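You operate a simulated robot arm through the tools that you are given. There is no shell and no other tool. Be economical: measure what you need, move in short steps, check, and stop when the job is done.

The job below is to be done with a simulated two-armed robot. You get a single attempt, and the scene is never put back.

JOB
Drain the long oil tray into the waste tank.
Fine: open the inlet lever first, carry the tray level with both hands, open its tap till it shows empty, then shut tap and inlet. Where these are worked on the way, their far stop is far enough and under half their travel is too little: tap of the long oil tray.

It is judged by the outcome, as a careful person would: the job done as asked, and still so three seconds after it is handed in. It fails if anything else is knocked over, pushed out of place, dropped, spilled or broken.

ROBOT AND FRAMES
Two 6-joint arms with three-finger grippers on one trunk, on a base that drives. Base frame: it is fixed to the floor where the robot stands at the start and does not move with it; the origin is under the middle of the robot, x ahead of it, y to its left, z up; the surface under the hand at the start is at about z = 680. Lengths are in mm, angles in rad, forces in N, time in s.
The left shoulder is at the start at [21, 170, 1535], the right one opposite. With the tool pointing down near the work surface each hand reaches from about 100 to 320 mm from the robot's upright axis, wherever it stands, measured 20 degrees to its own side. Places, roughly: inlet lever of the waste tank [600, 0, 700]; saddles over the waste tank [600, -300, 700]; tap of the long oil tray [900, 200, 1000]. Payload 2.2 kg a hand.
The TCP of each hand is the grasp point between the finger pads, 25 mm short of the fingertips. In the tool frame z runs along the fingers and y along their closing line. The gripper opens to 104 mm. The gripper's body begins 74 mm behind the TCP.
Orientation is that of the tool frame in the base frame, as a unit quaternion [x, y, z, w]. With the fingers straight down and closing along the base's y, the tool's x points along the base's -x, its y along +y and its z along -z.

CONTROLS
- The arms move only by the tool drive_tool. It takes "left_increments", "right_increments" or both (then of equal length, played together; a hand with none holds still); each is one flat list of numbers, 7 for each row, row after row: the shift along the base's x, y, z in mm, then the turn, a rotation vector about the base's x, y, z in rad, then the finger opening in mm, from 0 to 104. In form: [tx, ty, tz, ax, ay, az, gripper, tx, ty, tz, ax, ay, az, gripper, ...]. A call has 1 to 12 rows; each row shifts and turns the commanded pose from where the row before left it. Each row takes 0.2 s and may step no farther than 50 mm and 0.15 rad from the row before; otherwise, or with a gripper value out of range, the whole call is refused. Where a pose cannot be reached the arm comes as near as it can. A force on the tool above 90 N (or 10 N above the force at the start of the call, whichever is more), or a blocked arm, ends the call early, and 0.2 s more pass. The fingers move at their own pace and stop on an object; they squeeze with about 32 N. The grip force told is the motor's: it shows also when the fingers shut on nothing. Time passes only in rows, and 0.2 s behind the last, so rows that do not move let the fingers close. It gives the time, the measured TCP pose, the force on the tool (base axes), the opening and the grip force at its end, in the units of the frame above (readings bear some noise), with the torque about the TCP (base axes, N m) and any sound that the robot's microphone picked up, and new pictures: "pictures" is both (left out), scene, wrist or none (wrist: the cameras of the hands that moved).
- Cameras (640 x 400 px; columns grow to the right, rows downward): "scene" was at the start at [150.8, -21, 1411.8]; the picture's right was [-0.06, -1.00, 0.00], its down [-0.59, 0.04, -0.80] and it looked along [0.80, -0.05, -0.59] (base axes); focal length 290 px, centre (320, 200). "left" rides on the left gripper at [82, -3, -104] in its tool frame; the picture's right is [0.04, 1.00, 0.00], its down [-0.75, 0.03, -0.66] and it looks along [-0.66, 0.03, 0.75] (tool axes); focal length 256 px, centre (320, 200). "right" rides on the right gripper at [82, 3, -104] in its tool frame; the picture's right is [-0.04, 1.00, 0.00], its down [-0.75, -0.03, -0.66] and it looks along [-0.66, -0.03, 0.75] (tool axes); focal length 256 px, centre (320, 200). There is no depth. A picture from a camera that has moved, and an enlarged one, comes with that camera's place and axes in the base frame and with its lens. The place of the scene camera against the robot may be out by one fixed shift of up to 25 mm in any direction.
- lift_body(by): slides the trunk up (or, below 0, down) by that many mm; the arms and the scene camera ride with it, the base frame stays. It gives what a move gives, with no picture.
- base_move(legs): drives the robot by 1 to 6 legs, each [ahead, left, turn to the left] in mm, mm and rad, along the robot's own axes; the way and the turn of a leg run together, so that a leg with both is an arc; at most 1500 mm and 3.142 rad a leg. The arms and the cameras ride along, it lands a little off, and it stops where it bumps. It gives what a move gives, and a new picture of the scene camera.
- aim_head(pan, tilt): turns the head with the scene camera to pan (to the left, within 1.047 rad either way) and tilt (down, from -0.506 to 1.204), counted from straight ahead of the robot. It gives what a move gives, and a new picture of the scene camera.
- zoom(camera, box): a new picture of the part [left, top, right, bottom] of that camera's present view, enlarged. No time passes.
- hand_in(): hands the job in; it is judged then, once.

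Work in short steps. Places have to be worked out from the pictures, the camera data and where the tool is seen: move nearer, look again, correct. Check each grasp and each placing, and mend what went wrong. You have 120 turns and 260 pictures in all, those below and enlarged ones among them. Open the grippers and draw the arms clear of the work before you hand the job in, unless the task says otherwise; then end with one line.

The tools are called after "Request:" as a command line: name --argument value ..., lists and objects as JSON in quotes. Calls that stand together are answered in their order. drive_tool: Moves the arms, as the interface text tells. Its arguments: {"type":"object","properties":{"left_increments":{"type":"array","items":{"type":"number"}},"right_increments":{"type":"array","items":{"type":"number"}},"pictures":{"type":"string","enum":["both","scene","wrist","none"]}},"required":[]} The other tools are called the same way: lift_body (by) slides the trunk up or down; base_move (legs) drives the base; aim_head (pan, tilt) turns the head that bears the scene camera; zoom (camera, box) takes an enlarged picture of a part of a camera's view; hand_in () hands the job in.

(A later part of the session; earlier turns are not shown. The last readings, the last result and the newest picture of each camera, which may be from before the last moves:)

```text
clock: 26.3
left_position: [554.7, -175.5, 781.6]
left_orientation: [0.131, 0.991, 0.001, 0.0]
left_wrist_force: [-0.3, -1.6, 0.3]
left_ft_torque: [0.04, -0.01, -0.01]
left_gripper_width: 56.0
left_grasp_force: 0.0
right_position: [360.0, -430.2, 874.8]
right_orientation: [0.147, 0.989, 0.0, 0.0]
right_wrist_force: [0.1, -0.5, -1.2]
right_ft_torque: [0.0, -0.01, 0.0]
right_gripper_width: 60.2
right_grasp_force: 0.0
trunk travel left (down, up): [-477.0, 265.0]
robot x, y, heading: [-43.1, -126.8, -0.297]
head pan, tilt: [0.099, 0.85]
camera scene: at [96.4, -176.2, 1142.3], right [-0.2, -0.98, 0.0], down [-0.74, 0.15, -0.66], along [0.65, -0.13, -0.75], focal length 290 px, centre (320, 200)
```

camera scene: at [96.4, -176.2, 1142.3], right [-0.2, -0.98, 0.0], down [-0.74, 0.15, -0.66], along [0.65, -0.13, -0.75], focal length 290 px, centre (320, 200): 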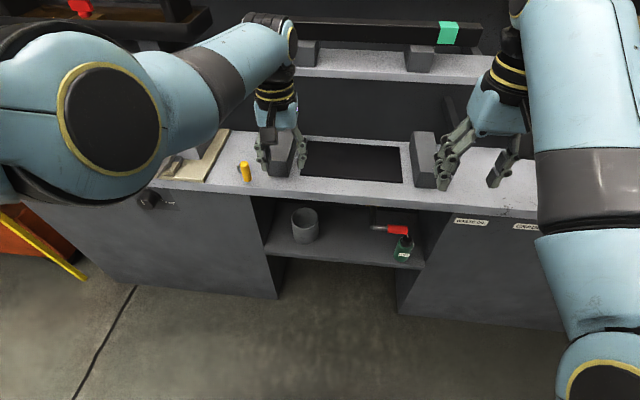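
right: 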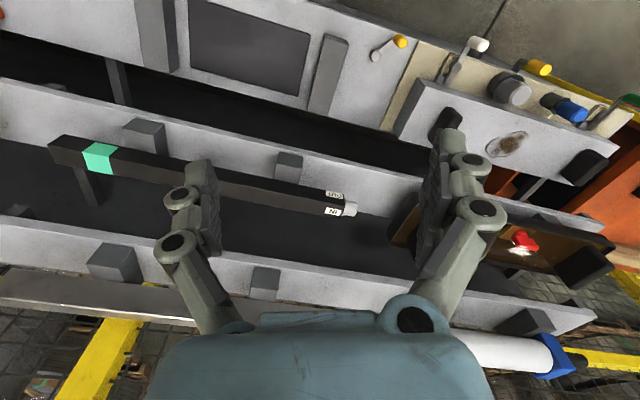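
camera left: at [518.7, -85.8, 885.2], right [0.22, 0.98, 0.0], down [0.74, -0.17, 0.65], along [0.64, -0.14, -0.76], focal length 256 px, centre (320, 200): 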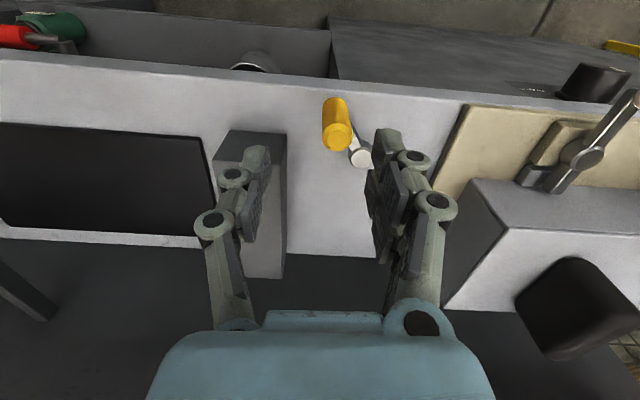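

When released, the hand sprang 10 mm on without the lever, so the lever is truly at its stop. Its travel was about 78°, symmetric about straight-front, so the inlet is open. Next I'll raise the trunk and drive along to stand in front of the tray.

Request:
lift_body --by 220

Request:
base_move --legs '[[0, 590, 0]]'

Request:
aim_head --pan 0.0 --tilt 0.6

```text
clock: 28.6
left_position: [556.8, -173.8, 1001.0]
left_orientation: [0.131, 0.991, 0.0, -0.002]
left_wrist_force: [0.5, -0.2, 0.0]
left_ft_torque: [-0.01, 0.03, -0.01]
left_gripper_width: 55.8
left_grasp_force: 0.0
right_position: [360.4, -430.3, 1094.2]
right_orientation: [0.147, 0.989, -0.001, -0.002]
right_wrist_force: [-0.5, -0.4, -0.5]
right_ft_torque: [0.01, 0.01, -0.01]
right_gripper_width: 60.0
right_grasp_force: 0.0
trunk travel left (down, up): [-697.0, 45.0]
robot x, y, heading: [-43.1, -122.1, -0.295]
head pan, tilt: [0.099, 0.85]
```

```text
clock: 32.0
left_position: [733.4, 403.6, 1003.0]
left_orientation: [0.131, 0.991, 0.0, -0.001]
left_wrist_force: [0.1, 0.1, -0.3]
left_ft_torque: [-0.02, 0.02, 0.04]
left_gripper_width: 56.0
left_grasp_force: 0.1
right_position: [535.4, 147.1, 1094.9]
right_orientation: [0.148, 0.989, -0.001, 0.0]
right_wrist_force: [-0.1, 0.8, 0.3]
right_ft_torque: [-0.01, 0.01, 0.0]
right_gripper_width: 59.9
right_grasp_force: 0.1
trunk travel left (down, up): [-697.0, 45.0]
robot x, y, heading: [133.5, 455.2, -0.297]
head pan, tilt: [0.099, 0.85]
camera scene: at [271.7, 403.2, 1363.9], right [-0.2, -0.98, 0.0], down [-0.74, 0.15, -0.66], along [0.65, -0.13, -0.75], focal length 290 px, centre (320, 200)
```

scene: 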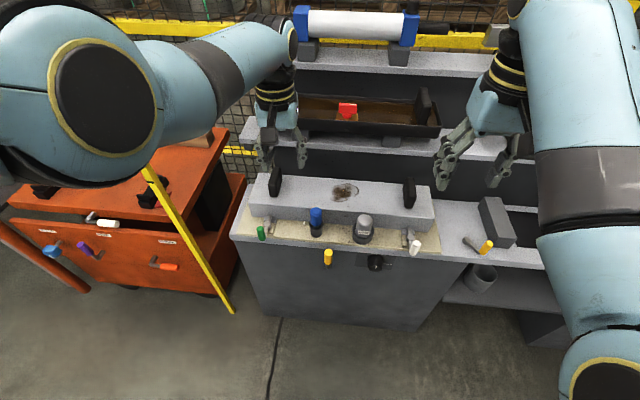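

```text
clock: 32.8
left_position: [732.6, 402.7, 1001.9]
left_orientation: [0.132, 0.991, -0.001, -0.001]
left_wrist_force: [-0.1, 0.3, 0.3]
left_ft_torque: [0.0, 0.01, -0.03]
left_gripper_width: 56.1
left_grasp_force: 0.1
right_position: [535.6, 147.2, 1094.5]
right_orientation: [0.147, 0.989, 0.0, 0.0]
right_wrist_force: [-0.4, 1.4, -0.3]
right_ft_torque: [-0.01, 0.01, -0.02]
right_gripper_width: 60.2
right_grasp_force: 0.0
trunk travel left (down, up): [-697.0, 45.0]
robot x, y, heading: [132.2, 454.3, -0.299]
head pan, tilt: [0.0, 0.6]
camera scene: at [279.4, 392.2, 1384.7], right [-0.29, -0.96, 0.0], down [-0.54, 0.17, -0.82], along [0.79, -0.24, -0.57], focal length 290 px, centre (320, 200)
```

scene: 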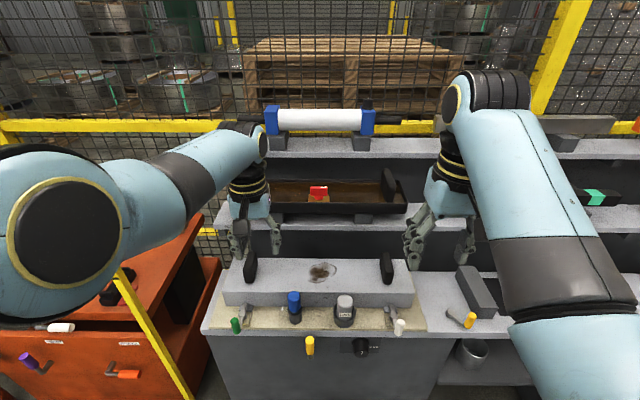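

The tray is now centred ahead. I'll raise the left hand a bit so as to see the tray and get wrist pictures from both hands.

Request:
drive_tool --left_increments '[10, 20, 45, 0, 0, 0, 90, 10, 20, 40, 0, 0, 0, 90, 10, 10, 30, 0, 0, 0, 90]' --right_increments '[30, -10, 10, 0, 0, 0, 90, 30, -10, 10, 0, 0, 0, 90, 30, -10, 0, 0, 0, 0, 90]' --pictures "both"

```text
refused: row 1 steps farther than a row can; nothing moved
```

Request:
drive_tool --left_increments '[8, 15, 42, 0, 0, 0, 90, 8, 15, 40, 0, 0, 0, 90, 10, 10, 30, 0, 0, 0, 90]' --right_increments '[30, -10, 10, 0, 0, 0, 90, 30, -10, 10, 0, 0, 0, 90, 30, -10, 0, 0, 0, 0, 90]' --pictures "both"

```text
clock: 33.6
left_position: [759.8, 443.2, 1112.5]
left_orientation: [0.131, 0.991, 0.001, -0.001]
left_wrist_force: [0.1, -0.1, -0.4]
left_ft_torque: [0.03, 0.01, -0.02]
left_gripper_width: 90.0
left_grasp_force: 0.0
right_position: [627.4, 118.2, 1115.0]
right_orientation: [0.148, 0.989, -0.001, -0.001]
right_wrist_force: [0.0, 0.4, -0.8]
right_ft_torque: [0.03, 0.03, -0.02]
right_gripper_width: 90.0
right_grasp_force: 0.1
trunk travel left (down, up): [-697.0, 45.0]
robot x, y, heading: [131.5, 456.1, -0.295]
head pan, tilt: [0.0, 0.6]
camera scene: at [280.6, 392.1, 1384.6], right [-0.29, -0.96, 0.0], down [-0.54, 0.17, -0.82], along [0.79, -0.24, -0.57], focal length 290 px, centre (320, 200)
camera right: at [549.6, 145.3, 1217.8], right [0.33, 0.94, 0.0], down [0.71, -0.25, 0.65], along [0.62, -0.22, -0.76], focal length 256 px, centre (320, 200)
camera left: at [680.2, 461.2, 1216.2], right [0.22, 0.98, 0.0], down [0.74, -0.17, 0.65], along [0.64, -0.14, -0.76], focal length 256 px, centre (320, 200)
```

scene: 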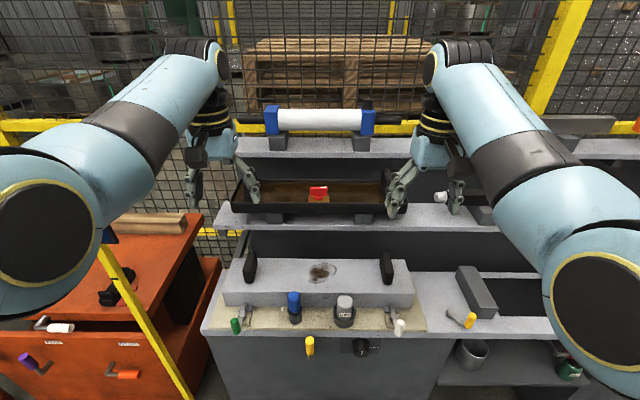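
right: 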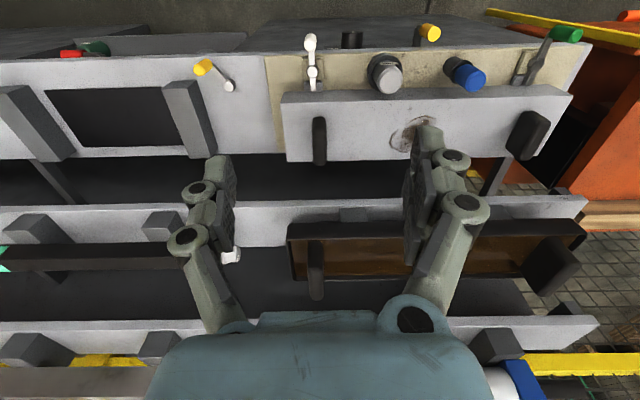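
left: 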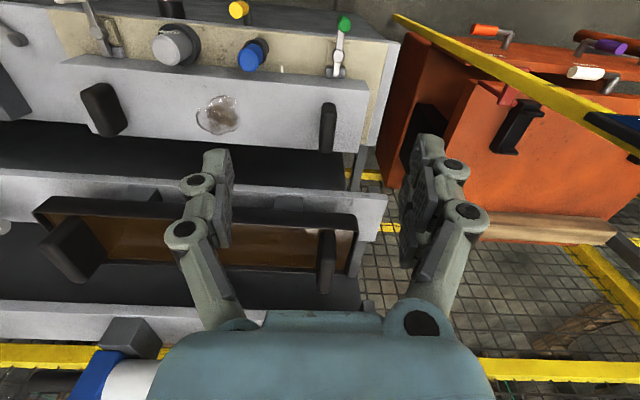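

Triangulating both wrist cameras puts the handle tops near left (1040,391,~990) and right (908,11,~1000), about 400 apart with the tap midway. The upper shelf's front edge seems to lie almost above them, so I'll approach with the fingers pitched forward. I'll drive 200 ahead and look again from closer.

Request:
base_move --legs '[[200, 0, 0]]'

Request:
drive_tool --left_increments '[8, 20, -20, 0, 0, 0, 90, 0, 0, 0, 0, 0, 0, 90]' --right_increments '[20, -24, -20, 0, 0, 0, 90, 0, 0, 0, 0, 0, 0, 90]' --pictures "both"

```text
clock: 35.2
left_position: [951.2, 385.0, 1112.1]
left_orientation: [0.131, 0.991, 0.0, -0.002]
left_wrist_force: [0.0, 0.3, 0.3]
left_ft_torque: [0.02, 0.02, 0.02]
left_gripper_width: 89.9
left_grasp_force: 0.0
right_position: [818.8, 58.7, 1113.3]
right_orientation: [0.148, 0.989, 0.0, -0.001]
right_wrist_force: [0.0, -0.2, 0.4]
right_ft_torque: [-0.02, -0.01, -0.01]
right_gripper_width: 89.9
right_grasp_force: 0.0
trunk travel left (down, up): [-697.0, 45.0]
robot x, y, heading: [325.4, 396.5, -0.295]
head pan, tilt: [0.0, 0.6]
camera scene: at [471.8, 333.5, 1384.7], right [-0.29, -0.96, 0.0], down [-0.54, 0.17, -0.82], along [0.79, -0.24, -0.57], focal length 290 px, centre (320, 200)
```

scene: 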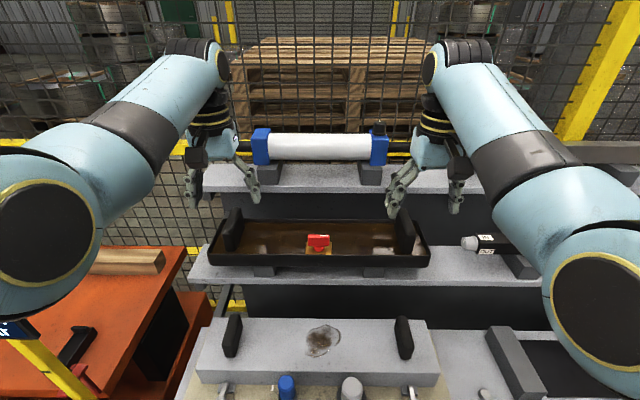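

```text
clock: 35.8
left_position: [958.7, 405.0, 1092.4]
left_orientation: [0.131, 0.991, 0.001, -0.001]
left_wrist_force: [0.4, 0.5, 0.3]
left_ft_torque: [0.0, -0.01, 0.01]
left_gripper_width: 90.1
left_grasp_force: 0.1
right_position: [836.8, 34.8, 1094.9]
right_orientation: [0.147, 0.989, 0.0, 0.0]
right_wrist_force: [0.6, 0.9, -0.3]
right_ft_torque: [0.01, -0.01, 0.0]
right_gripper_width: 90.0
right_grasp_force: 0.1
trunk travel left (down, up): [-697.0, 45.0]
robot x, y, heading: [324.0, 393.8, -0.295]
head pan, tilt: [0.0, 0.6]
camera scene: at [470.5, 333.7, 1384.8], right [-0.29, -0.96, 0.0], down [-0.54, 0.17, -0.83], along [0.79, -0.24, -0.57], focal length 290 px, centre (320, 200)
camera right: at [759.4, 63.0, 1198.5], right [0.33, 0.94, 0.0], down [0.71, -0.25, 0.66], along [0.62, -0.22, -0.75], focal length 256 px, centre (320, 200)
camera left: at [878.8, 422.4, 1196.6], right [0.22, 0.98, 0.0], down [0.74, -0.17, 0.65], along [0.64, -0.14, -0.76], focal length 256 px, centre (320, 200)
```

scene: 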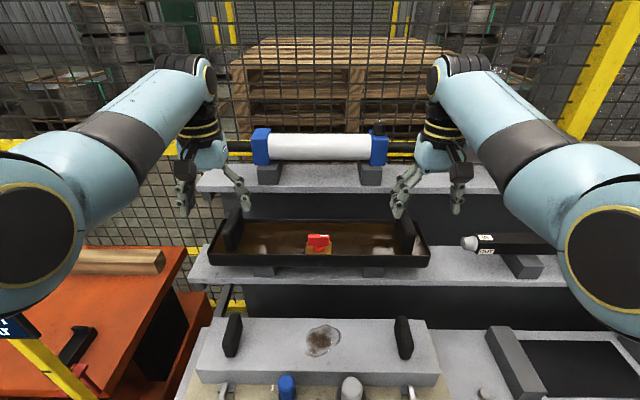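
right: 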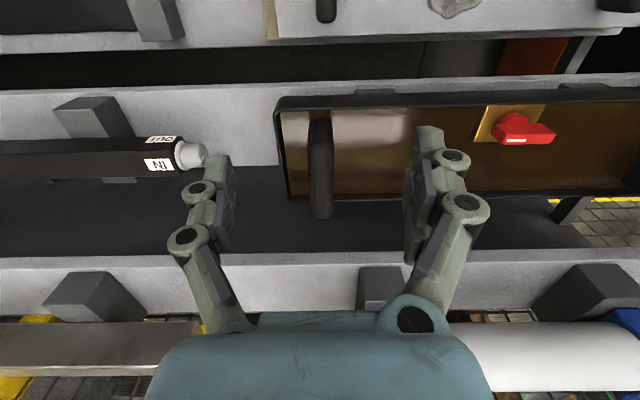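
left: 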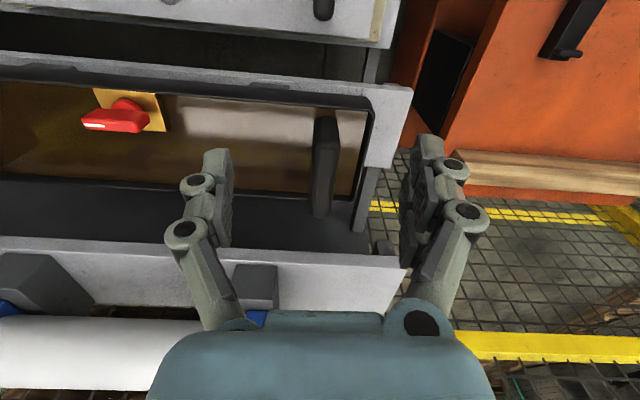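

Right and left cameras together put the tap top at about (934,212,963), tray centre near A≈858 along the bench normal, and handle tops near z≈1005. I'll enlarge the handles to see their exact shape.

Request:
zoom --camera "right" --box '[240, 70, 400, 270]'

Request:
zoom --camera "scene" --box '[200, 190, 440, 290]'

```text
2.00 times, centred on (320, 170) of right
camera zoom: at [759.4, 63.0, 1198.5], right [0.33, 0.94, 0.0], down [0.71, -0.25, 0.66], along [0.62, -0.22, -0.75], focal length 512 px, centre (320, 260)
```

zoom: 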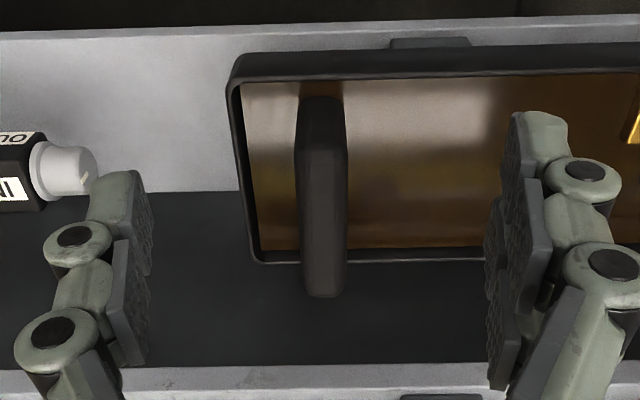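

```text
2.67 times, centred on (320, 240) of scene
camera zoom: at [470.5, 333.7, 1384.8], right [-0.29, -0.96, 0.0], down [-0.54, 0.17, -0.83], along [0.79, -0.24, -0.57], focal length 772 px, centre (320, 93)
```

zoom: 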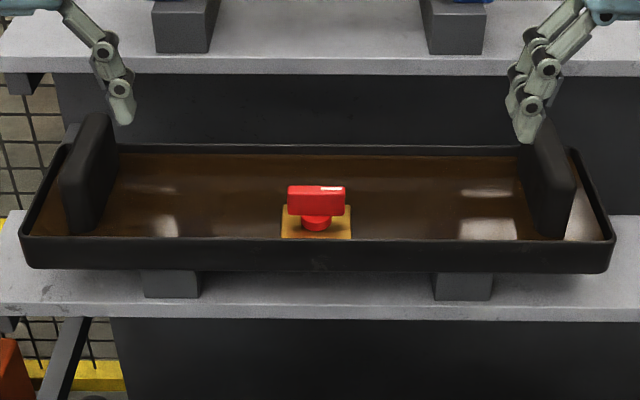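

Each handle is a slab about 22 mm thick running across the tray, and well above its rim. I'll pitch both hands' fingers forward 0.5 rad, open to 64 and align them along the bench with the slabs.

Request:
drive_tool --left_increments '[0, 4, 0, -0.0366, -0.1195, -0.034, 64, 3, 4, 0, -0.0366, -0.1195, 0, 64, 0, 4, 0, -0.0366, -0.1195, 0, 64, 0, 0, 0, -0.0366, -0.1195, 0, 64, 0, 0, 0, 0, 0, 0, 64]' --right_increments '[0, -4, 0, -0.0366, -0.1195, 0, 64, 0, 0, 0, -0.0366, -0.1195, 0, 64, 0, 0, 0, -0.0366, -0.1195, 0, 64, 0, 0, 0, -0.0366, -0.1195, 0, 64, 0, 0, 0, 0, 0, 0, 64]' --pictures "both"

```text
clock: 37.0
left_position: [962.4, 416.6, 1092.5]
left_orientation: [0.143, 0.958, -0.037, 0.244]
left_wrist_force: [0.6, 0.6, 1.0]
left_ft_torque: [0.0, 0.02, 0.01]
left_gripper_width: 63.9
left_grasp_force: 0.0
right_position: [837.9, 30.9, 1094.8]
right_orientation: [0.143, 0.958, -0.038, 0.245]
right_wrist_force: [0.1, 0.7, -1.0]
right_ft_torque: [-0.02, -0.02, -0.01]
right_gripper_width: 64.0
right_grasp_force: 0.1
trunk travel left (down, up): [-697.0, 45.0]
robot x, y, heading: [326.8, 397.6, -0.294]
head pan, tilt: [0.0, 0.6]
camera scene: at [472.2, 333.5, 1384.6], right [-0.29, -0.96, 0.0], down [-0.54, 0.17, -0.82], along [0.79, -0.24, -0.57], focal length 290 px, centre (320, 200)
camera right: at [722.9, 70.2, 1147.0], right [0.33, 0.95, 0.02], down [0.32, -0.13, 0.94], along [0.89, -0.3, -0.35], focal length 256 px, centre (320, 200)
camera left: at [845.4, 449.1, 1144.9], right [0.26, 0.97, -0.02], down [0.34, -0.07, 0.94], along [0.9, -0.25, -0.35], focal length 256 px, centre (320, 200)
```

scene: 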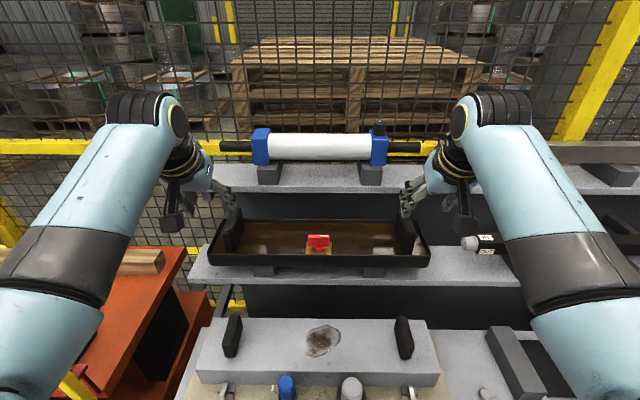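
right: 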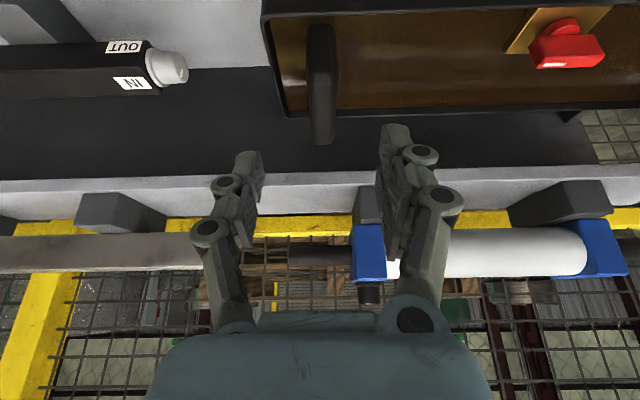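
left: 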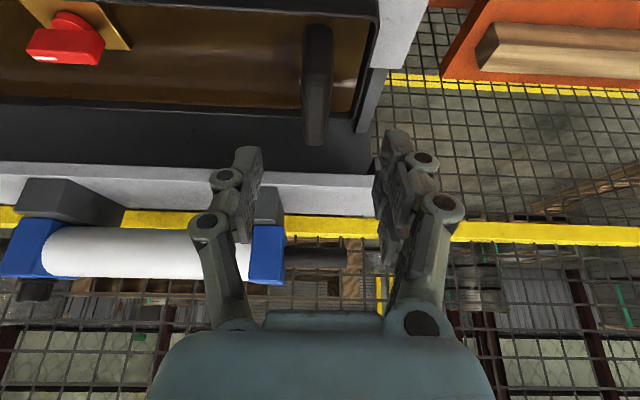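

Handle tops come out near z≈996 and centre A≈868. The upper shelf edge is farther back (A≈965), so there is room. I'll move both hands forward above the slabs, then partly down, and check.

Request:
drive_tool --left_increments '[33, -12, 0, 0, 0, 0, 64, 32.8, -11.7, 0, 0, 0, 0, 64, 0, 0, -35, 0, 0, 0, 64, 0, 0, -35, 0, 0, 0, 64, 0, 0, 0, 0, 0, 0, 64]' --right_increments '[36.3, -11, 0, 0, 0, 0, 64, 36.3, -10.8, 0, 0, 0, 0, 64, 0, 0, -35, 0, 0, 0, 64, 0, 0, -35, 0, 0, 0, 64, 0, 0, 0, 0, 0, 0, 64]' --pictures "both"

```text
clock: 38.2
left_position: [1024.6, 395.7, 1022.5]
left_orientation: [0.143, 0.958, -0.037, 0.245]
left_wrist_force: [-0.9, 0.0, 0.8]
left_ft_torque: [-0.02, -0.06, 0.0]
left_gripper_width: 63.8
left_grasp_force: 0.1
right_position: [912.1, 7.4, 1025.1]
right_orientation: [0.143, 0.958, -0.038, 0.245]
right_wrist_force: [-0.1, -0.3, 0.3]
right_ft_torque: [0.01, -0.02, -0.04]
right_gripper_width: 63.8
right_grasp_force: 0.0
trunk travel left (down, up): [-697.0, 45.0]
robot x, y, heading: [326.5, 395.1, -0.299]
head pan, tilt: [0.0, 0.6]
camera scene: at [470.1, 334.0, 1384.9], right [-0.29, -0.96, 0.0], down [-0.54, 0.17, -0.83], along [0.79, -0.24, -0.56], focal length 290 px, centre (320, 200)
camera right: at [795.9, 47.6, 1077.5], right [0.33, 0.95, 0.02], down [0.32, -0.13, 0.94], along [0.89, -0.3, -0.35], focal length 256 px, centre (320, 200)
camera left: at [907.2, 427.1, 1075.0], right [0.26, 0.97, -0.02], down [0.34, -0.07, 0.94], along [0.9, -0.25, -0.35], focal length 256 px, centre (320, 200)
```

scene: 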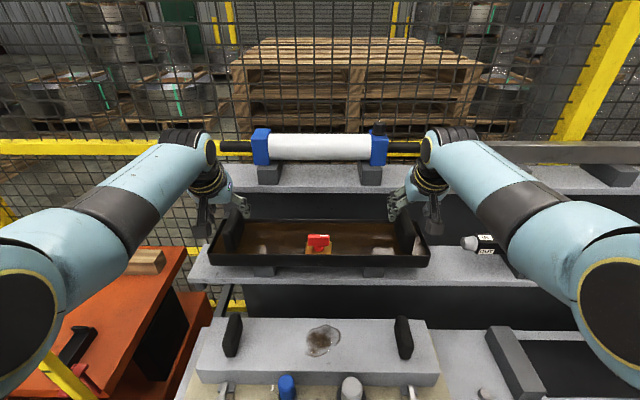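
right: 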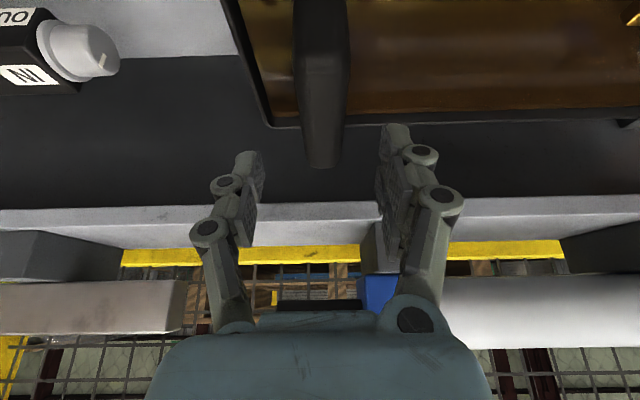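
left: 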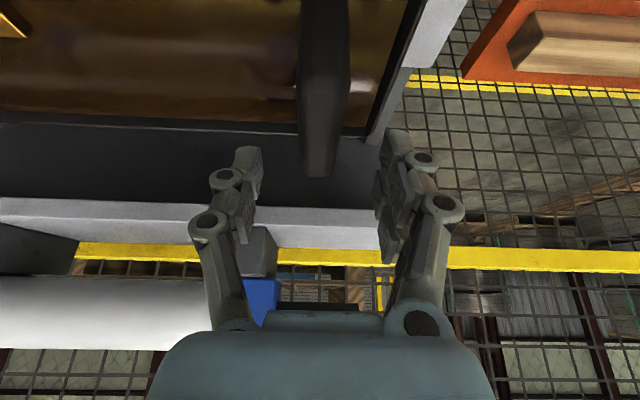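

Both slabs sit between the fingers. I'll go down to z≈978 and close.

Request:
drive_tool --left_increments '[4, -1, -22, 0, 0, 0, 64, 0, 0, -22, 0, 0, 0, 64, 0, 0, 0, 0, 0, 0, 8, 0, 0, 0, 0, 0, 0, 8, 0, 0, 0, 0, 0, 0, 8]' --right_increments '[0, 0, -23.5, 0, 0, 0, 64, 0, 0, -23.5, 0, 0, 0, 64, 0, 0, 0, 0, 0, 0, 8, 0, 0, 0, 0, 0, 0, 8, 0, 0, 0, 0, 0, 0, 8]' --pictures "both"

```text
clock: 39.4
left_position: [1031.3, 392.6, 977.7]
left_orientation: [0.144, 0.959, -0.037, 0.243]
left_wrist_force: [-4.5, -2.0, 1.3]
left_ft_torque: [0.14, -0.25, -0.63]
left_gripper_width: 26.8
left_grasp_force: 31.9
right_position: [912.0, 9.5, 977.9]
right_orientation: [0.144, 0.958, -0.037, 0.244]
right_wrist_force: [3.9, 3.2, 0.4]
right_ft_torque: [0.36, -0.3, -0.63]
right_gripper_width: 26.7
right_grasp_force: 31.8
trunk travel left (down, up): [-697.0, 45.0]
robot x, y, heading: [326.9, 395.4, -0.297]
head pan, tilt: [0.0, 0.6]
camera scene: at [471.0, 333.8, 1384.8], right [-0.29, -0.96, 0.0], down [-0.54, 0.17, -0.82], along [0.79, -0.24, -0.57], focal length 290 px, centre (320, 200)
camera right: at [795.8, 49.6, 1030.7], right [0.33, 0.94, 0.02], down [0.32, -0.13, 0.94], along [0.89, -0.3, -0.35], focal length 256 px, centre (320, 200)
camera left: at [912.8, 424.5, 1030.2], right [0.26, 0.97, -0.02], down [0.34, -0.07, 0.94], along [0.9, -0.25, -0.35], focal length 256 px, centre (320, 200)
```

scene: 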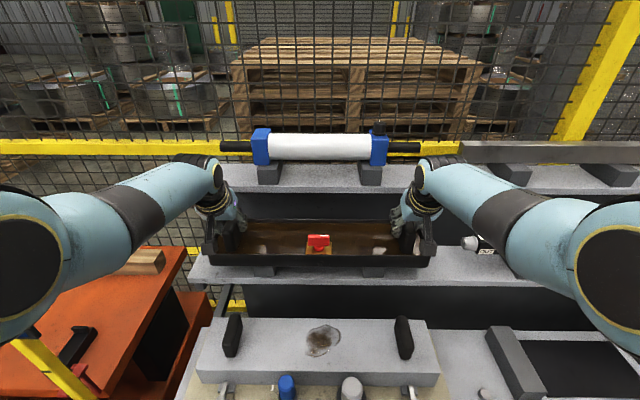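
right: 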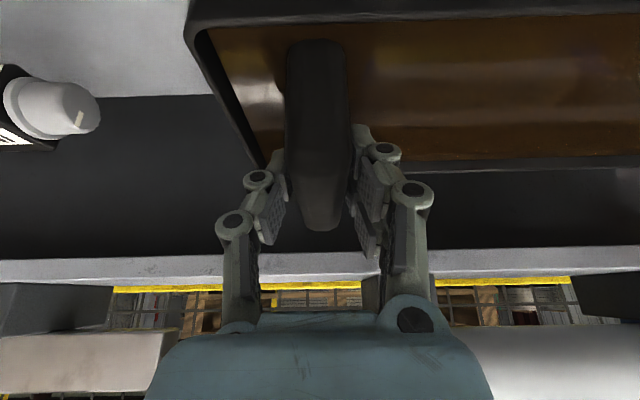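
left: 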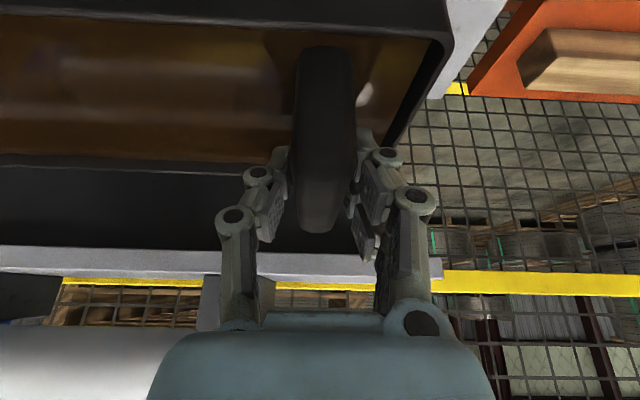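

Both slabs are gripped (26.7 mm). I'll lift slowly by 16 mm in step and check force and level.

Request:
drive_tool --left_increments '[0, 0, 4, 0, 0, 0, 8, 0, 0, 4, 0, 0, 0, 8, 0, 0, 4, 0, 0, 0, 8, 0, 0, 4, 0, 0, 0, 8, 0, 0, 0, 0, 0, 0, 8]' --right_increments '[0, 0, 4, 0, 0, 0, 8, 0, 0, 4, 0, 0, 0, 8, 0, 0, 4, 0, 0, 0, 8, 0, 0, 4, 0, 0, 0, 8, 0, 0, 0, 0, 0, 0, 8]' --pictures "both"

```text
clock: 40.6
left_position: [1031.9, 390.8, 992.8]
left_orientation: [0.144, 0.959, -0.037, 0.243]
left_wrist_force: [-6.6, -7.2, -8.0]
left_ft_torque: [0.45, 0.27, -0.93]
left_gripper_width: 26.6
left_grasp_force: 32.3
right_position: [911.7, 10.1, 993.4]
right_orientation: [0.144, 0.959, -0.036, 0.243]
right_wrist_force: [7.2, 7.8, -4.0]
right_ft_torque: [0.58, -0.54, -0.91]
right_gripper_width: 26.9
right_grasp_force: 32.0
trunk travel left (down, up): [-697.0, 45.0]
robot x, y, heading: [326.2, 397.4, -0.297]
head pan, tilt: [0.0, 0.6]
camera scene: at [472.5, 333.3, 1384.5], right [-0.29, -0.96, 0.0], down [-0.54, 0.17, -0.82], along [0.79, -0.24, -0.57], focal length 290 px, centre (320, 200)
camera right: at [796.2, 49.4, 1045.4], right [0.33, 0.94, 0.02], down [0.32, -0.13, 0.94], along [0.89, -0.3, -0.35], focal length 256 px, centre (320, 200)
camera left: at [914.4, 424.0, 1045.0], right [0.26, 0.97, -0.02], down [0.35, -0.07, 0.94], along [0.9, -0.25, -0.35], focal length 256 px, centre (320, 200)
```

scene: 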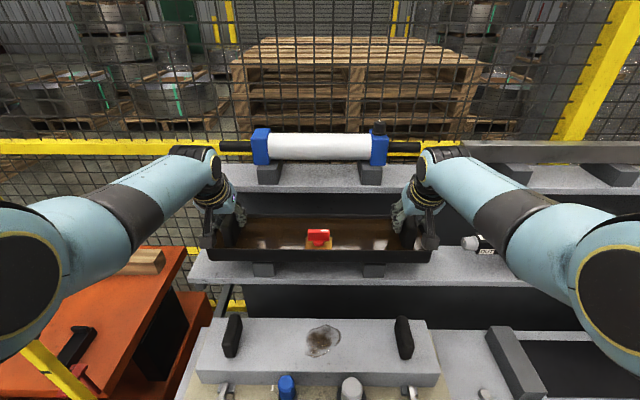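
right: 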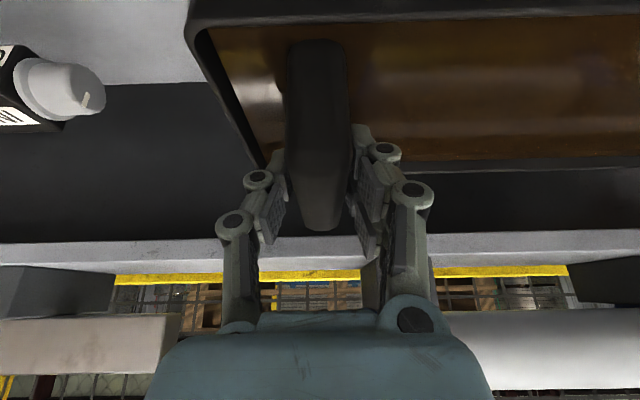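
left: 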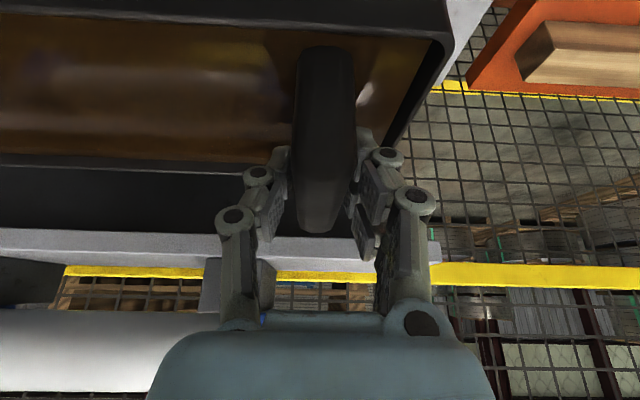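

The tray lifted level, about 6 N per hand. I'll raise it more with the trunk, keeping the arms still, then drive straight back clear of the shelf.

Request:
lift_body --by 40

Request:
base_move --legs '[[-280, 0, 0]]'

```text
clock: 41.4
left_position: [1032.1, 391.4, 1032.6]
left_orientation: [0.144, 0.959, -0.038, 0.243]
left_wrist_force: [-8.1, -11.2, -9.0]
left_ft_torque: [0.45, 0.25, -1.03]
left_gripper_width: 27.1
left_grasp_force: 31.8
right_position: [910.8, 9.8, 1032.5]
right_orientation: [0.143, 0.959, -0.036, 0.244]
right_wrist_force: [8.1, 10.3, -4.0]
right_ft_torque: [0.63, -0.6, -0.96]
right_gripper_width: 27.0
right_grasp_force: 31.9
trunk travel left (down, up): [-737.0, 5.0]
robot x, y, heading: [326.2, 396.8, -0.296]
head pan, tilt: [0.0, 0.6]
```

```text
clock: 43.4
left_position: [760.9, 477.0, 1034.9]
left_orientation: [0.142, 0.959, -0.038, 0.243]
left_wrist_force: [-9.2, -16.0, -7.8]
left_ft_torque: [-0.06, 0.03, -0.9]
left_gripper_width: 26.7
left_grasp_force: 32.4
right_position: [642.6, 94.8, 1032.5]
right_orientation: [0.142, 0.959, -0.036, 0.244]
right_wrist_force: [9.4, 17.3, -4.5]
right_ft_torque: [0.76, -0.22, -0.63]
right_gripper_width: 27.1
right_grasp_force: 31.5
trunk travel left (down, up): [-737.0, 5.0]
robot x, y, heading: [53.7, 480.2, -0.29]
head pan, tilt: [0.0, 0.6]
camera scene: at [201.7, 416.3, 1424.7], right [-0.29, -0.96, 0.0], down [-0.54, 0.16, -0.82], along [0.79, -0.24, -0.57], focal length 290 px, centre (320, 200)
```

scene: 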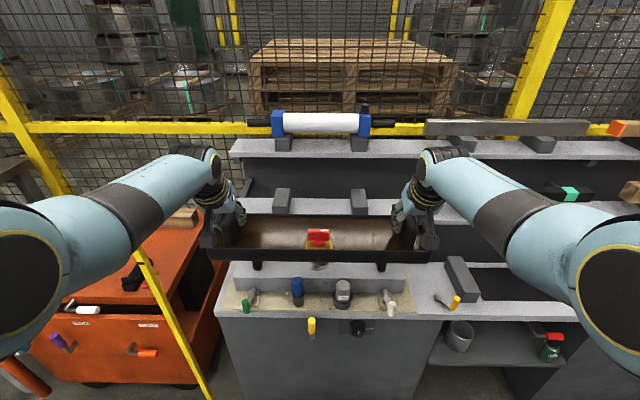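

Clear and level. I'll ease the slight outward pull between the hands, then drive right along the bench towards the saddles.

Request:
drive_tool --left_increments '[-0.4, -1.2, 0, 0, 0, 0, 8, 0, 0, 0, 0, 0, 0, 8]' --right_increments '[0.4, 1.2, 0, 0, 0, 0, 8, 0, 0, 0, 0, 0, 0, 8]' --pictures "none"

Request:
base_move --legs '[[0, -300, 0], [0, -355, 0]]'

Request:
aim_head --pan 0.0 --tilt 0.85

```text
clock: 44.0
left_position: [760.5, 477.1, 1032.2]
left_orientation: [0.143, 0.959, -0.036, 0.241]
left_wrist_force: [-2.6, 5.7, -7.6]
left_ft_torque: [0.26, -0.34, -0.69]
left_gripper_width: 27.0
left_grasp_force: 32.3
right_position: [641.3, 94.8, 1033.0]
right_orientation: [0.142, 0.959, -0.037, 0.244]
right_wrist_force: [1.6, -5.3, -4.0]
right_ft_torque: [0.53, 0.11, -0.79]
right_gripper_width: 26.8
right_grasp_force: 32.0
trunk travel left (down, up): [-737.0, 5.0]
robot x, y, heading: [57.4, 477.2, -0.295]
head pan, tilt: [0.0, 0.6]
```

```text
clock: 47.9
left_position: [570.5, -149.1, 1033.2]
left_orientation: [0.144, 0.959, -0.037, 0.242]
left_wrist_force: [1.3, 19.0, -7.5]
left_ft_torque: [0.73, -0.23, -0.67]
left_gripper_width: 26.6
left_grasp_force: 32.1
right_position: [452.1, -528.3, 1032.5]
right_orientation: [0.143, 0.958, -0.036, 0.245]
right_wrist_force: [-2.4, -19.2, -4.0]
right_ft_torque: [-0.05, -0.05, -0.82]
right_gripper_width: 26.9
right_grasp_force: 31.8
trunk travel left (down, up): [-737.0, 5.0]
robot x, y, heading: [-133.0, -143.1, -0.295]
head pan, tilt: [0.0, 0.6]
camera scene: at [11.3, -206.2, 1424.7], right [-0.29, -0.96, 0.0], down [-0.54, 0.17, -0.82], along [0.79, -0.24, -0.57], focal length 290 px, centre (320, 200)
```

scene: 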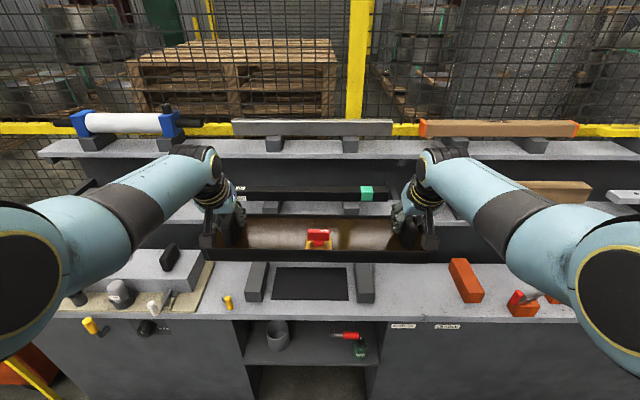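

```text
clock: 48.6
left_position: [571.6, -147.3, 1033.6]
left_orientation: [0.144, 0.959, -0.036, 0.242]
left_wrist_force: [-3.2, 1.7, -7.8]
left_ft_torque: [0.31, -0.17, -0.74]
left_gripper_width: 26.9
left_grasp_force: 31.4
right_position: [449.8, -528.5, 1032.3]
right_orientation: [0.144, 0.958, -0.037, 0.244]
right_wrist_force: [2.7, -1.8, -3.7]
right_ft_torque: [0.43, -0.06, -0.73]
right_gripper_width: 27.0
right_grasp_force: 31.7
trunk travel left (down, up): [-737.0, 5.0]
robot x, y, heading: [-136.1, -144.5, -0.298]
head pan, tilt: [0.0, 0.85]
camera scene: at [1.6, -203.0, 1403.9], right [-0.29, -0.96, 0.0], down [-0.72, 0.22, -0.66], along [0.63, -0.19, -0.75], focal length 290 px, centre (320, 200)
```

scene: 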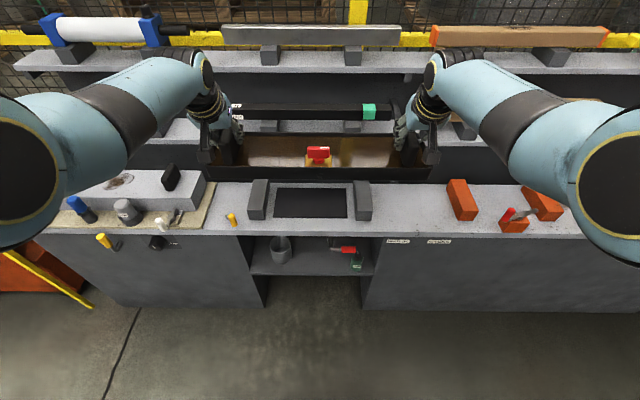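

The tray is level in front of the saddles. I'll enlarge to measure the saddles and panel.

Request:
zoom --camera "scene" --box '[190, 120, 450, 280]'

```text
2.46 times, centred on (320, 200) of scene
camera zoom: at [1.6, -203.0, 1403.9], right [-0.29, -0.96, 0.0], down [-0.72, 0.22, -0.66], along [0.63, -0.19, -0.75], focal length 713 px, centre (320, 200)
```

zoom: 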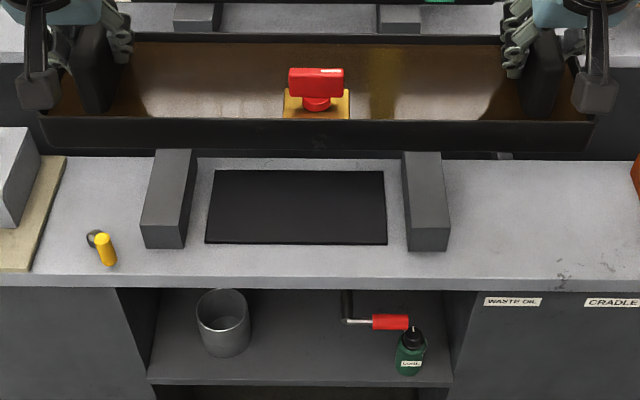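

Saddle tops come out near z≈736, A 622–752, L +11 and -308; the panel centre is A≈694, L≈-146. Hands mid should go to A≈692, L≈-152. I'll drive ahead 105 and left 21, still high.

Request:
base_move --legs '[[105, 21, 0]]'

Request:
lift_body --by -150

Request:
aim_head --pan 0.0 --tilt 0.9

```text
clock: 49.8
left_position: [677.0, -157.6, 1032.4]
left_orientation: [0.144, 0.959, -0.037, 0.242]
left_wrist_force: [-4.0, 3.2, -8.6]
left_ft_torque: [0.77, 0.18, -0.94]
left_gripper_width: 26.9
left_grasp_force: 31.7
right_position: [555.3, -540.1, 1033.0]
right_orientation: [0.144, 0.958, -0.037, 0.245]
right_wrist_force: [4.4, -1.1, -3.1]
right_ft_torque: [0.36, -0.46, -1.01]
right_gripper_width: 27.0
right_grasp_force: 32.8
trunk travel left (down, up): [-737.0, 5.0]
robot x, y, heading: [-26.6, -152.2, -0.299]
head pan, tilt: [0.0, 0.85]
camera scene: at [107.6, -213.3, 1403.8], right [-0.29, -0.96, 0.0], down [-0.72, 0.22, -0.66], along [0.63, -0.19, -0.75], focal length 290 px, centre (320, 200)
```

scene: 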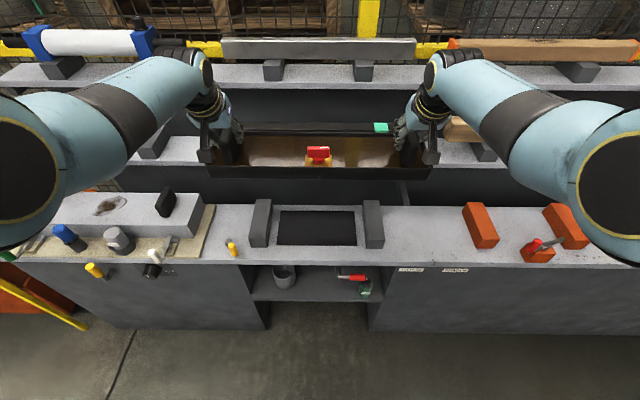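

```text
clock: 51.6
left_position: [675.5, -157.7, 882.9]
left_orientation: [0.144, 0.959, -0.037, 0.242]
left_wrist_force: [-4.8, 1.5, -7.5]
left_ft_torque: [0.57, 0.19, -0.81]
left_gripper_width: 26.8
left_grasp_force: 32.1
right_position: [556.4, -538.6, 884.2]
right_orientation: [0.143, 0.959, -0.037, 0.244]
right_wrist_force: [3.9, -1.2, -3.3]
right_ft_torque: [0.36, -0.45, -0.93]
right_gripper_width: 27.0
right_grasp_force: 32.3
trunk travel left (down, up): [-587.0, 155.0]
robot x, y, heading: [-27.1, -155.7, -0.298]
head pan, tilt: [0.0, 0.85]
```

```text
clock: 52.2
left_position: [677.2, -157.6, 882.7]
left_orientation: [0.144, 0.959, -0.037, 0.242]
left_wrist_force: [-3.9, 1.2, -8.6]
left_ft_torque: [0.59, 0.13, -0.89]
left_gripper_width: 27.0
left_grasp_force: 31.8
right_position: [556.2, -538.7, 883.6]
right_orientation: [0.143, 0.958, -0.036, 0.244]
right_wrist_force: [4.1, -1.1, -4.2]
right_ft_torque: [0.3, -0.43, -0.84]
right_gripper_width: 26.9
right_grasp_force: 32.3
trunk travel left (down, up): [-587.0, 155.0]
robot x, y, heading: [-29.3, -155.5, -0.3]
head pan, tilt: [0.0, 0.901]
camera scene: at [104.9, -212.7, 1249.5], right [-0.29, -0.96, 0.0], down [-0.75, 0.23, -0.62], along [0.59, -0.18, -0.78], focal length 290 px, centre (320, 200)
```

scene: 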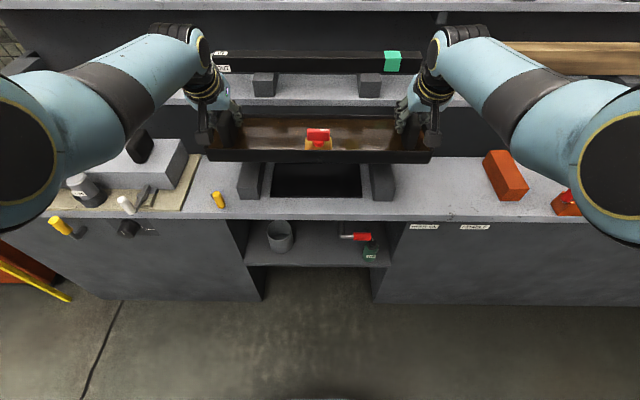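

The hands' mid is at A≈691, L≈-152, on target. I'll lower another 40 mm with the trunk and inspect the gap.

Request:
lift_body --by -40

Request:
zoom --camera "scene" --box '[180, 80, 460, 250]'

```text
clock: 53.0
left_position: [676.4, -157.4, 843.2]
left_orientation: [0.145, 0.959, -0.037, 0.242]
left_wrist_force: [-3.7, 0.8, -7.5]
left_ft_torque: [0.39, -0.02, -0.78]
left_gripper_width: 26.7
left_grasp_force: 32.3
right_position: [555.0, -538.7, 841.5]
right_orientation: [0.143, 0.958, -0.036, 0.245]
right_wrist_force: [4.1, -0.5, -3.4]
right_ft_torque: [0.43, -0.25, -0.82]
right_gripper_width: 26.9
right_grasp_force: 31.8
trunk travel left (down, up): [-547.0, 195.0]
robot x, y, heading: [-26.7, -154.8, -0.296]
head pan, tilt: [0.0, 0.901]
```

```text
2.29 times, centred on (320, 165) of scene
camera zoom: at [104.9, -212.7, 1209.3], right [-0.29, -0.96, 0.0], down [-0.75, 0.23, -0.62], along [0.59, -0.18, -0.78], focal length 662 px, centre (320, 280)
```

zoom: 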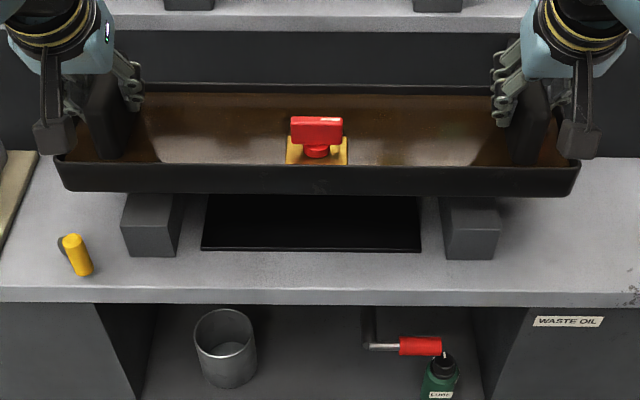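

Aligned over both saddles. I'll lower by arms in small equal steps, watching the force.

Request:
drive_tool --left_increments '[0, 0, -4, 0, 0, 0, 8, 0, 0, -4, 0, 0, 0, 8, 0, 0, -4, 0, 0, 0, 8, 0, 0, -3, 0, 0, 0, 8, 0, 0, 0, 0, 0, 0, 8]' --right_increments '[0, 0, -4, 0, 0, 0, 8, 0, 0, -4, 0, 0, 0, 8, 0, 0, -4, 0, 0, 0, 8, 0, 0, -3, 0, 0, 0, 8, 0, 0, 0, 0, 0, 0, 8]' --pictures "scene"

Request:
zoom --camera "scene" --box '[180, 80, 460, 250]'

```text
clock: 54.2
left_position: [676.3, -157.8, 827.4]
left_orientation: [0.144, 0.959, -0.038, 0.241]
left_wrist_force: [-4.4, -0.6, -8.3]
left_ft_torque: [0.41, -0.02, -0.76]
left_gripper_width: 26.7
left_grasp_force: 32.4
right_position: [555.5, -538.7, 827.7]
right_orientation: [0.143, 0.958, -0.036, 0.245]
right_wrist_force: [3.5, -0.1, -3.4]
right_ft_torque: [0.41, -0.21, -0.73]
right_gripper_width: 26.9
right_grasp_force: 32.3
trunk travel left (down, up): [-547.0, 195.0]
robot x, y, heading: [-29.3, -152.4, -0.296]
head pan, tilt: [0.0, 0.901]
camera scene: at [105.2, -212.8, 1209.2], right [-0.29, -0.96, 0.0], down [-0.75, 0.23, -0.62], along [0.59, -0.18, -0.78], focal length 290 px, centre (320, 200)
```

scene: 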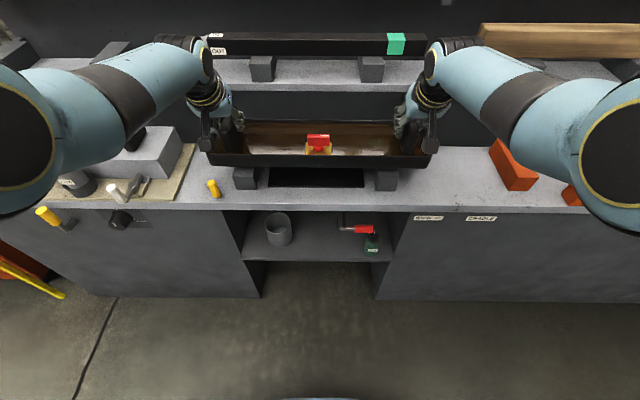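

```text
2.29 times, centred on (320, 165) of scene
camera zoom: at [105.2, -212.8, 1209.2], right [-0.29, -0.96, 0.0], down [-0.75, 0.23, -0.62], along [0.59, -0.18, -0.78], focal length 662 px, centre (320, 280)
```

zoom: 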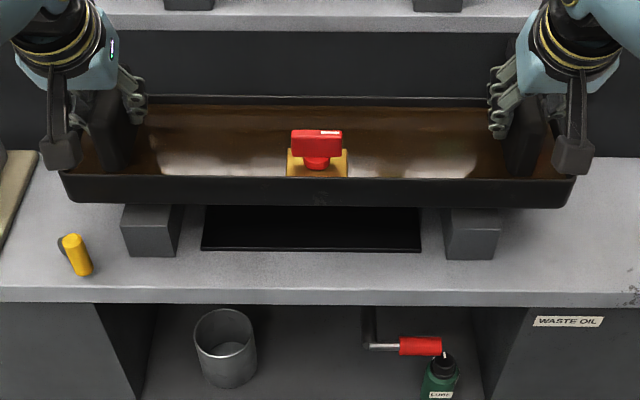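

Still hanging free, about 15–25 mm to go. Continue lowering gently.

Request:
drive_tool --left_increments '[0, 0, -3, 0, 0, 0, 8, 0, 0, -3, 0, 0, 0, 8, 0, 0, -3, 0, 0, 0, 8, 0, 0, -3, 0, 0, 0, 8, 0, 0, 0, 0, 0, 0, 8]' --right_increments '[0, 0, -3, 0, 0, 0, 8, 0, 0, -3, 0, 0, 0, 8, 0, 0, -3, 0, 0, 0, 8, 0, 0, -3, 0, 0, 0, 8, 0, 0, 0, 0, 0, 0, 8]' --pictures "none"

Request:
zoom --camera "scene" --box '[180, 80, 460, 250]'

```text
clock: 55.4
left_position: [676.2, -157.2, 815.6]
left_orientation: [0.143, 0.959, -0.036, 0.242]
left_wrist_force: [-4.5, 0.8, -7.5]
left_ft_torque: [0.42, 0.05, -0.83]
left_gripper_width: 26.9
left_grasp_force: 32.1
right_position: [555.2, -539.3, 814.9]
right_orientation: [0.143, 0.958, -0.036, 0.244]
right_wrist_force: [4.1, -0.9, -3.5]
right_ft_torque: [0.39, -0.21, -0.84]
right_gripper_width: 26.8
right_grasp_force: 32.4
trunk travel left (down, up): [-547.0, 195.0]
robot x, y, heading: [-28.8, -155.1, -0.299]
head pan, tilt: [0.0, 0.901]
```

```text
2.29 times, centred on (320, 165) of scene
camera zoom: at [105.2, -212.8, 1209.2], right [-0.29, -0.96, 0.0], down [-0.75, 0.23, -0.62], along [0.59, -0.18, -0.78], focal length 662 px, centre (320, 280)
```

zoom: 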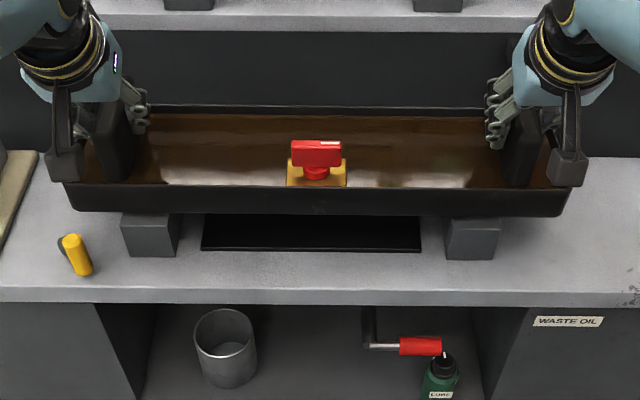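

Request:
drive_tool --left_increments '[0, 0, -3, 0, 0, 0, 8, 0, 0, -3, 0, 0, 0, 8, 0, 0, -2, 0, 0, 0, 8, 0, 0, 0, 0, 0, 0, 8]' --right_increments '[0, 0, -3, 0, 0, 0, 8, 0, 0, -3, 0, 0, 0, 8, 0, 0, -2, 0, 0, 0, 8, 0, 0, 0, 0, 0, 0, 8]' --pictures "none"

Request:
zoom --camera "scene" --box '[180, 80, 460, 250]'

```text
clock: 56.4
left_position: [675.4, -157.4, 809.2]
left_orientation: [0.144, 0.959, -0.037, 0.243]
left_wrist_force: [-2.4, 1.0, -5.2]
left_ft_torque: [0.44, 0.18, -0.6]
left_gripper_width: 26.8
left_grasp_force: 32.0
right_position: [554.6, -538.2, 808.8]
right_orientation: [0.144, 0.958, -0.037, 0.245]
right_wrist_force: [2.2, -1.4, 6.4]
right_ft_torque: [0.59, 0.31, -0.59]
right_gripper_width: 26.7
right_grasp_force: 31.5
trunk travel left (down, up): [-547.0, 195.0]
robot x, y, heading: [-28.3, -157.3, -0.299]
head pan, tilt: [0.0, 0.901]
```

```text
2.29 times, centred on (320, 165) of scene
camera zoom: at [104.2, -212.3, 1209.5], right [-0.29, -0.96, 0.0], down [-0.75, 0.23, -0.62], along [0.59, -0.18, -0.78], focal length 662 px, centre (320, 280)
```

zoom: 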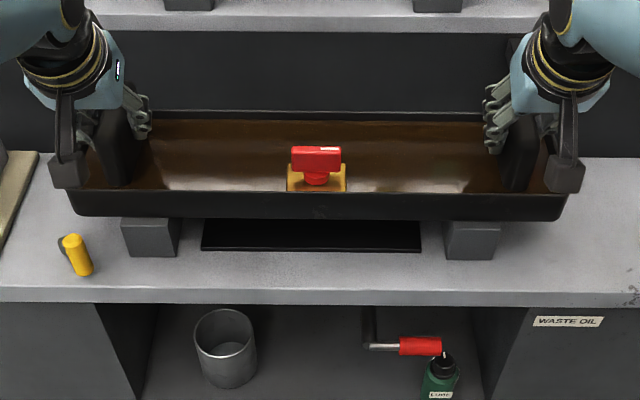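

The right end has touched down (+6 N) while the left still carries some load. I'll lower the left 2 mm more and the right 0.5.

Request:
drive_tool --left_increments '[0, 0, -1, 0, 0, 0, 8, 0, 0, -1, 0, 0, 0, 8, 0, 0, 0, 0, 0, 0, 8]' --right_increments '[0, 0, -0.3, 0, 0, 0, 8, 0, 0, 0, 0, 0, 0, 8, 0, 0, 0, 0, 0, 0, 8]' --pictures "none"

```text
clock: 57.2
left_position: [676.8, -156.5, 808.3]
left_orientation: [0.144, 0.958, -0.036, 0.244]
left_wrist_force: [-3.3, 2.9, 7.1]
left_ft_torque: [1.12, 0.76, -0.73]
left_gripper_width: 26.9
left_grasp_force: 32.0
right_position: [554.3, -539.1, 808.7]
right_orientation: [0.144, 0.958, -0.037, 0.246]
right_wrist_force: [7.0, -1.8, 6.5]
right_ft_torque: [0.63, 0.04, -0.85]
right_gripper_width: 26.8
right_grasp_force: 32.5
trunk travel left (down, up): [-547.0, 195.0]
robot x, y, heading: [-28.3, -153.3, -0.298]
head pan, tilt: [0.0, 0.901]
```

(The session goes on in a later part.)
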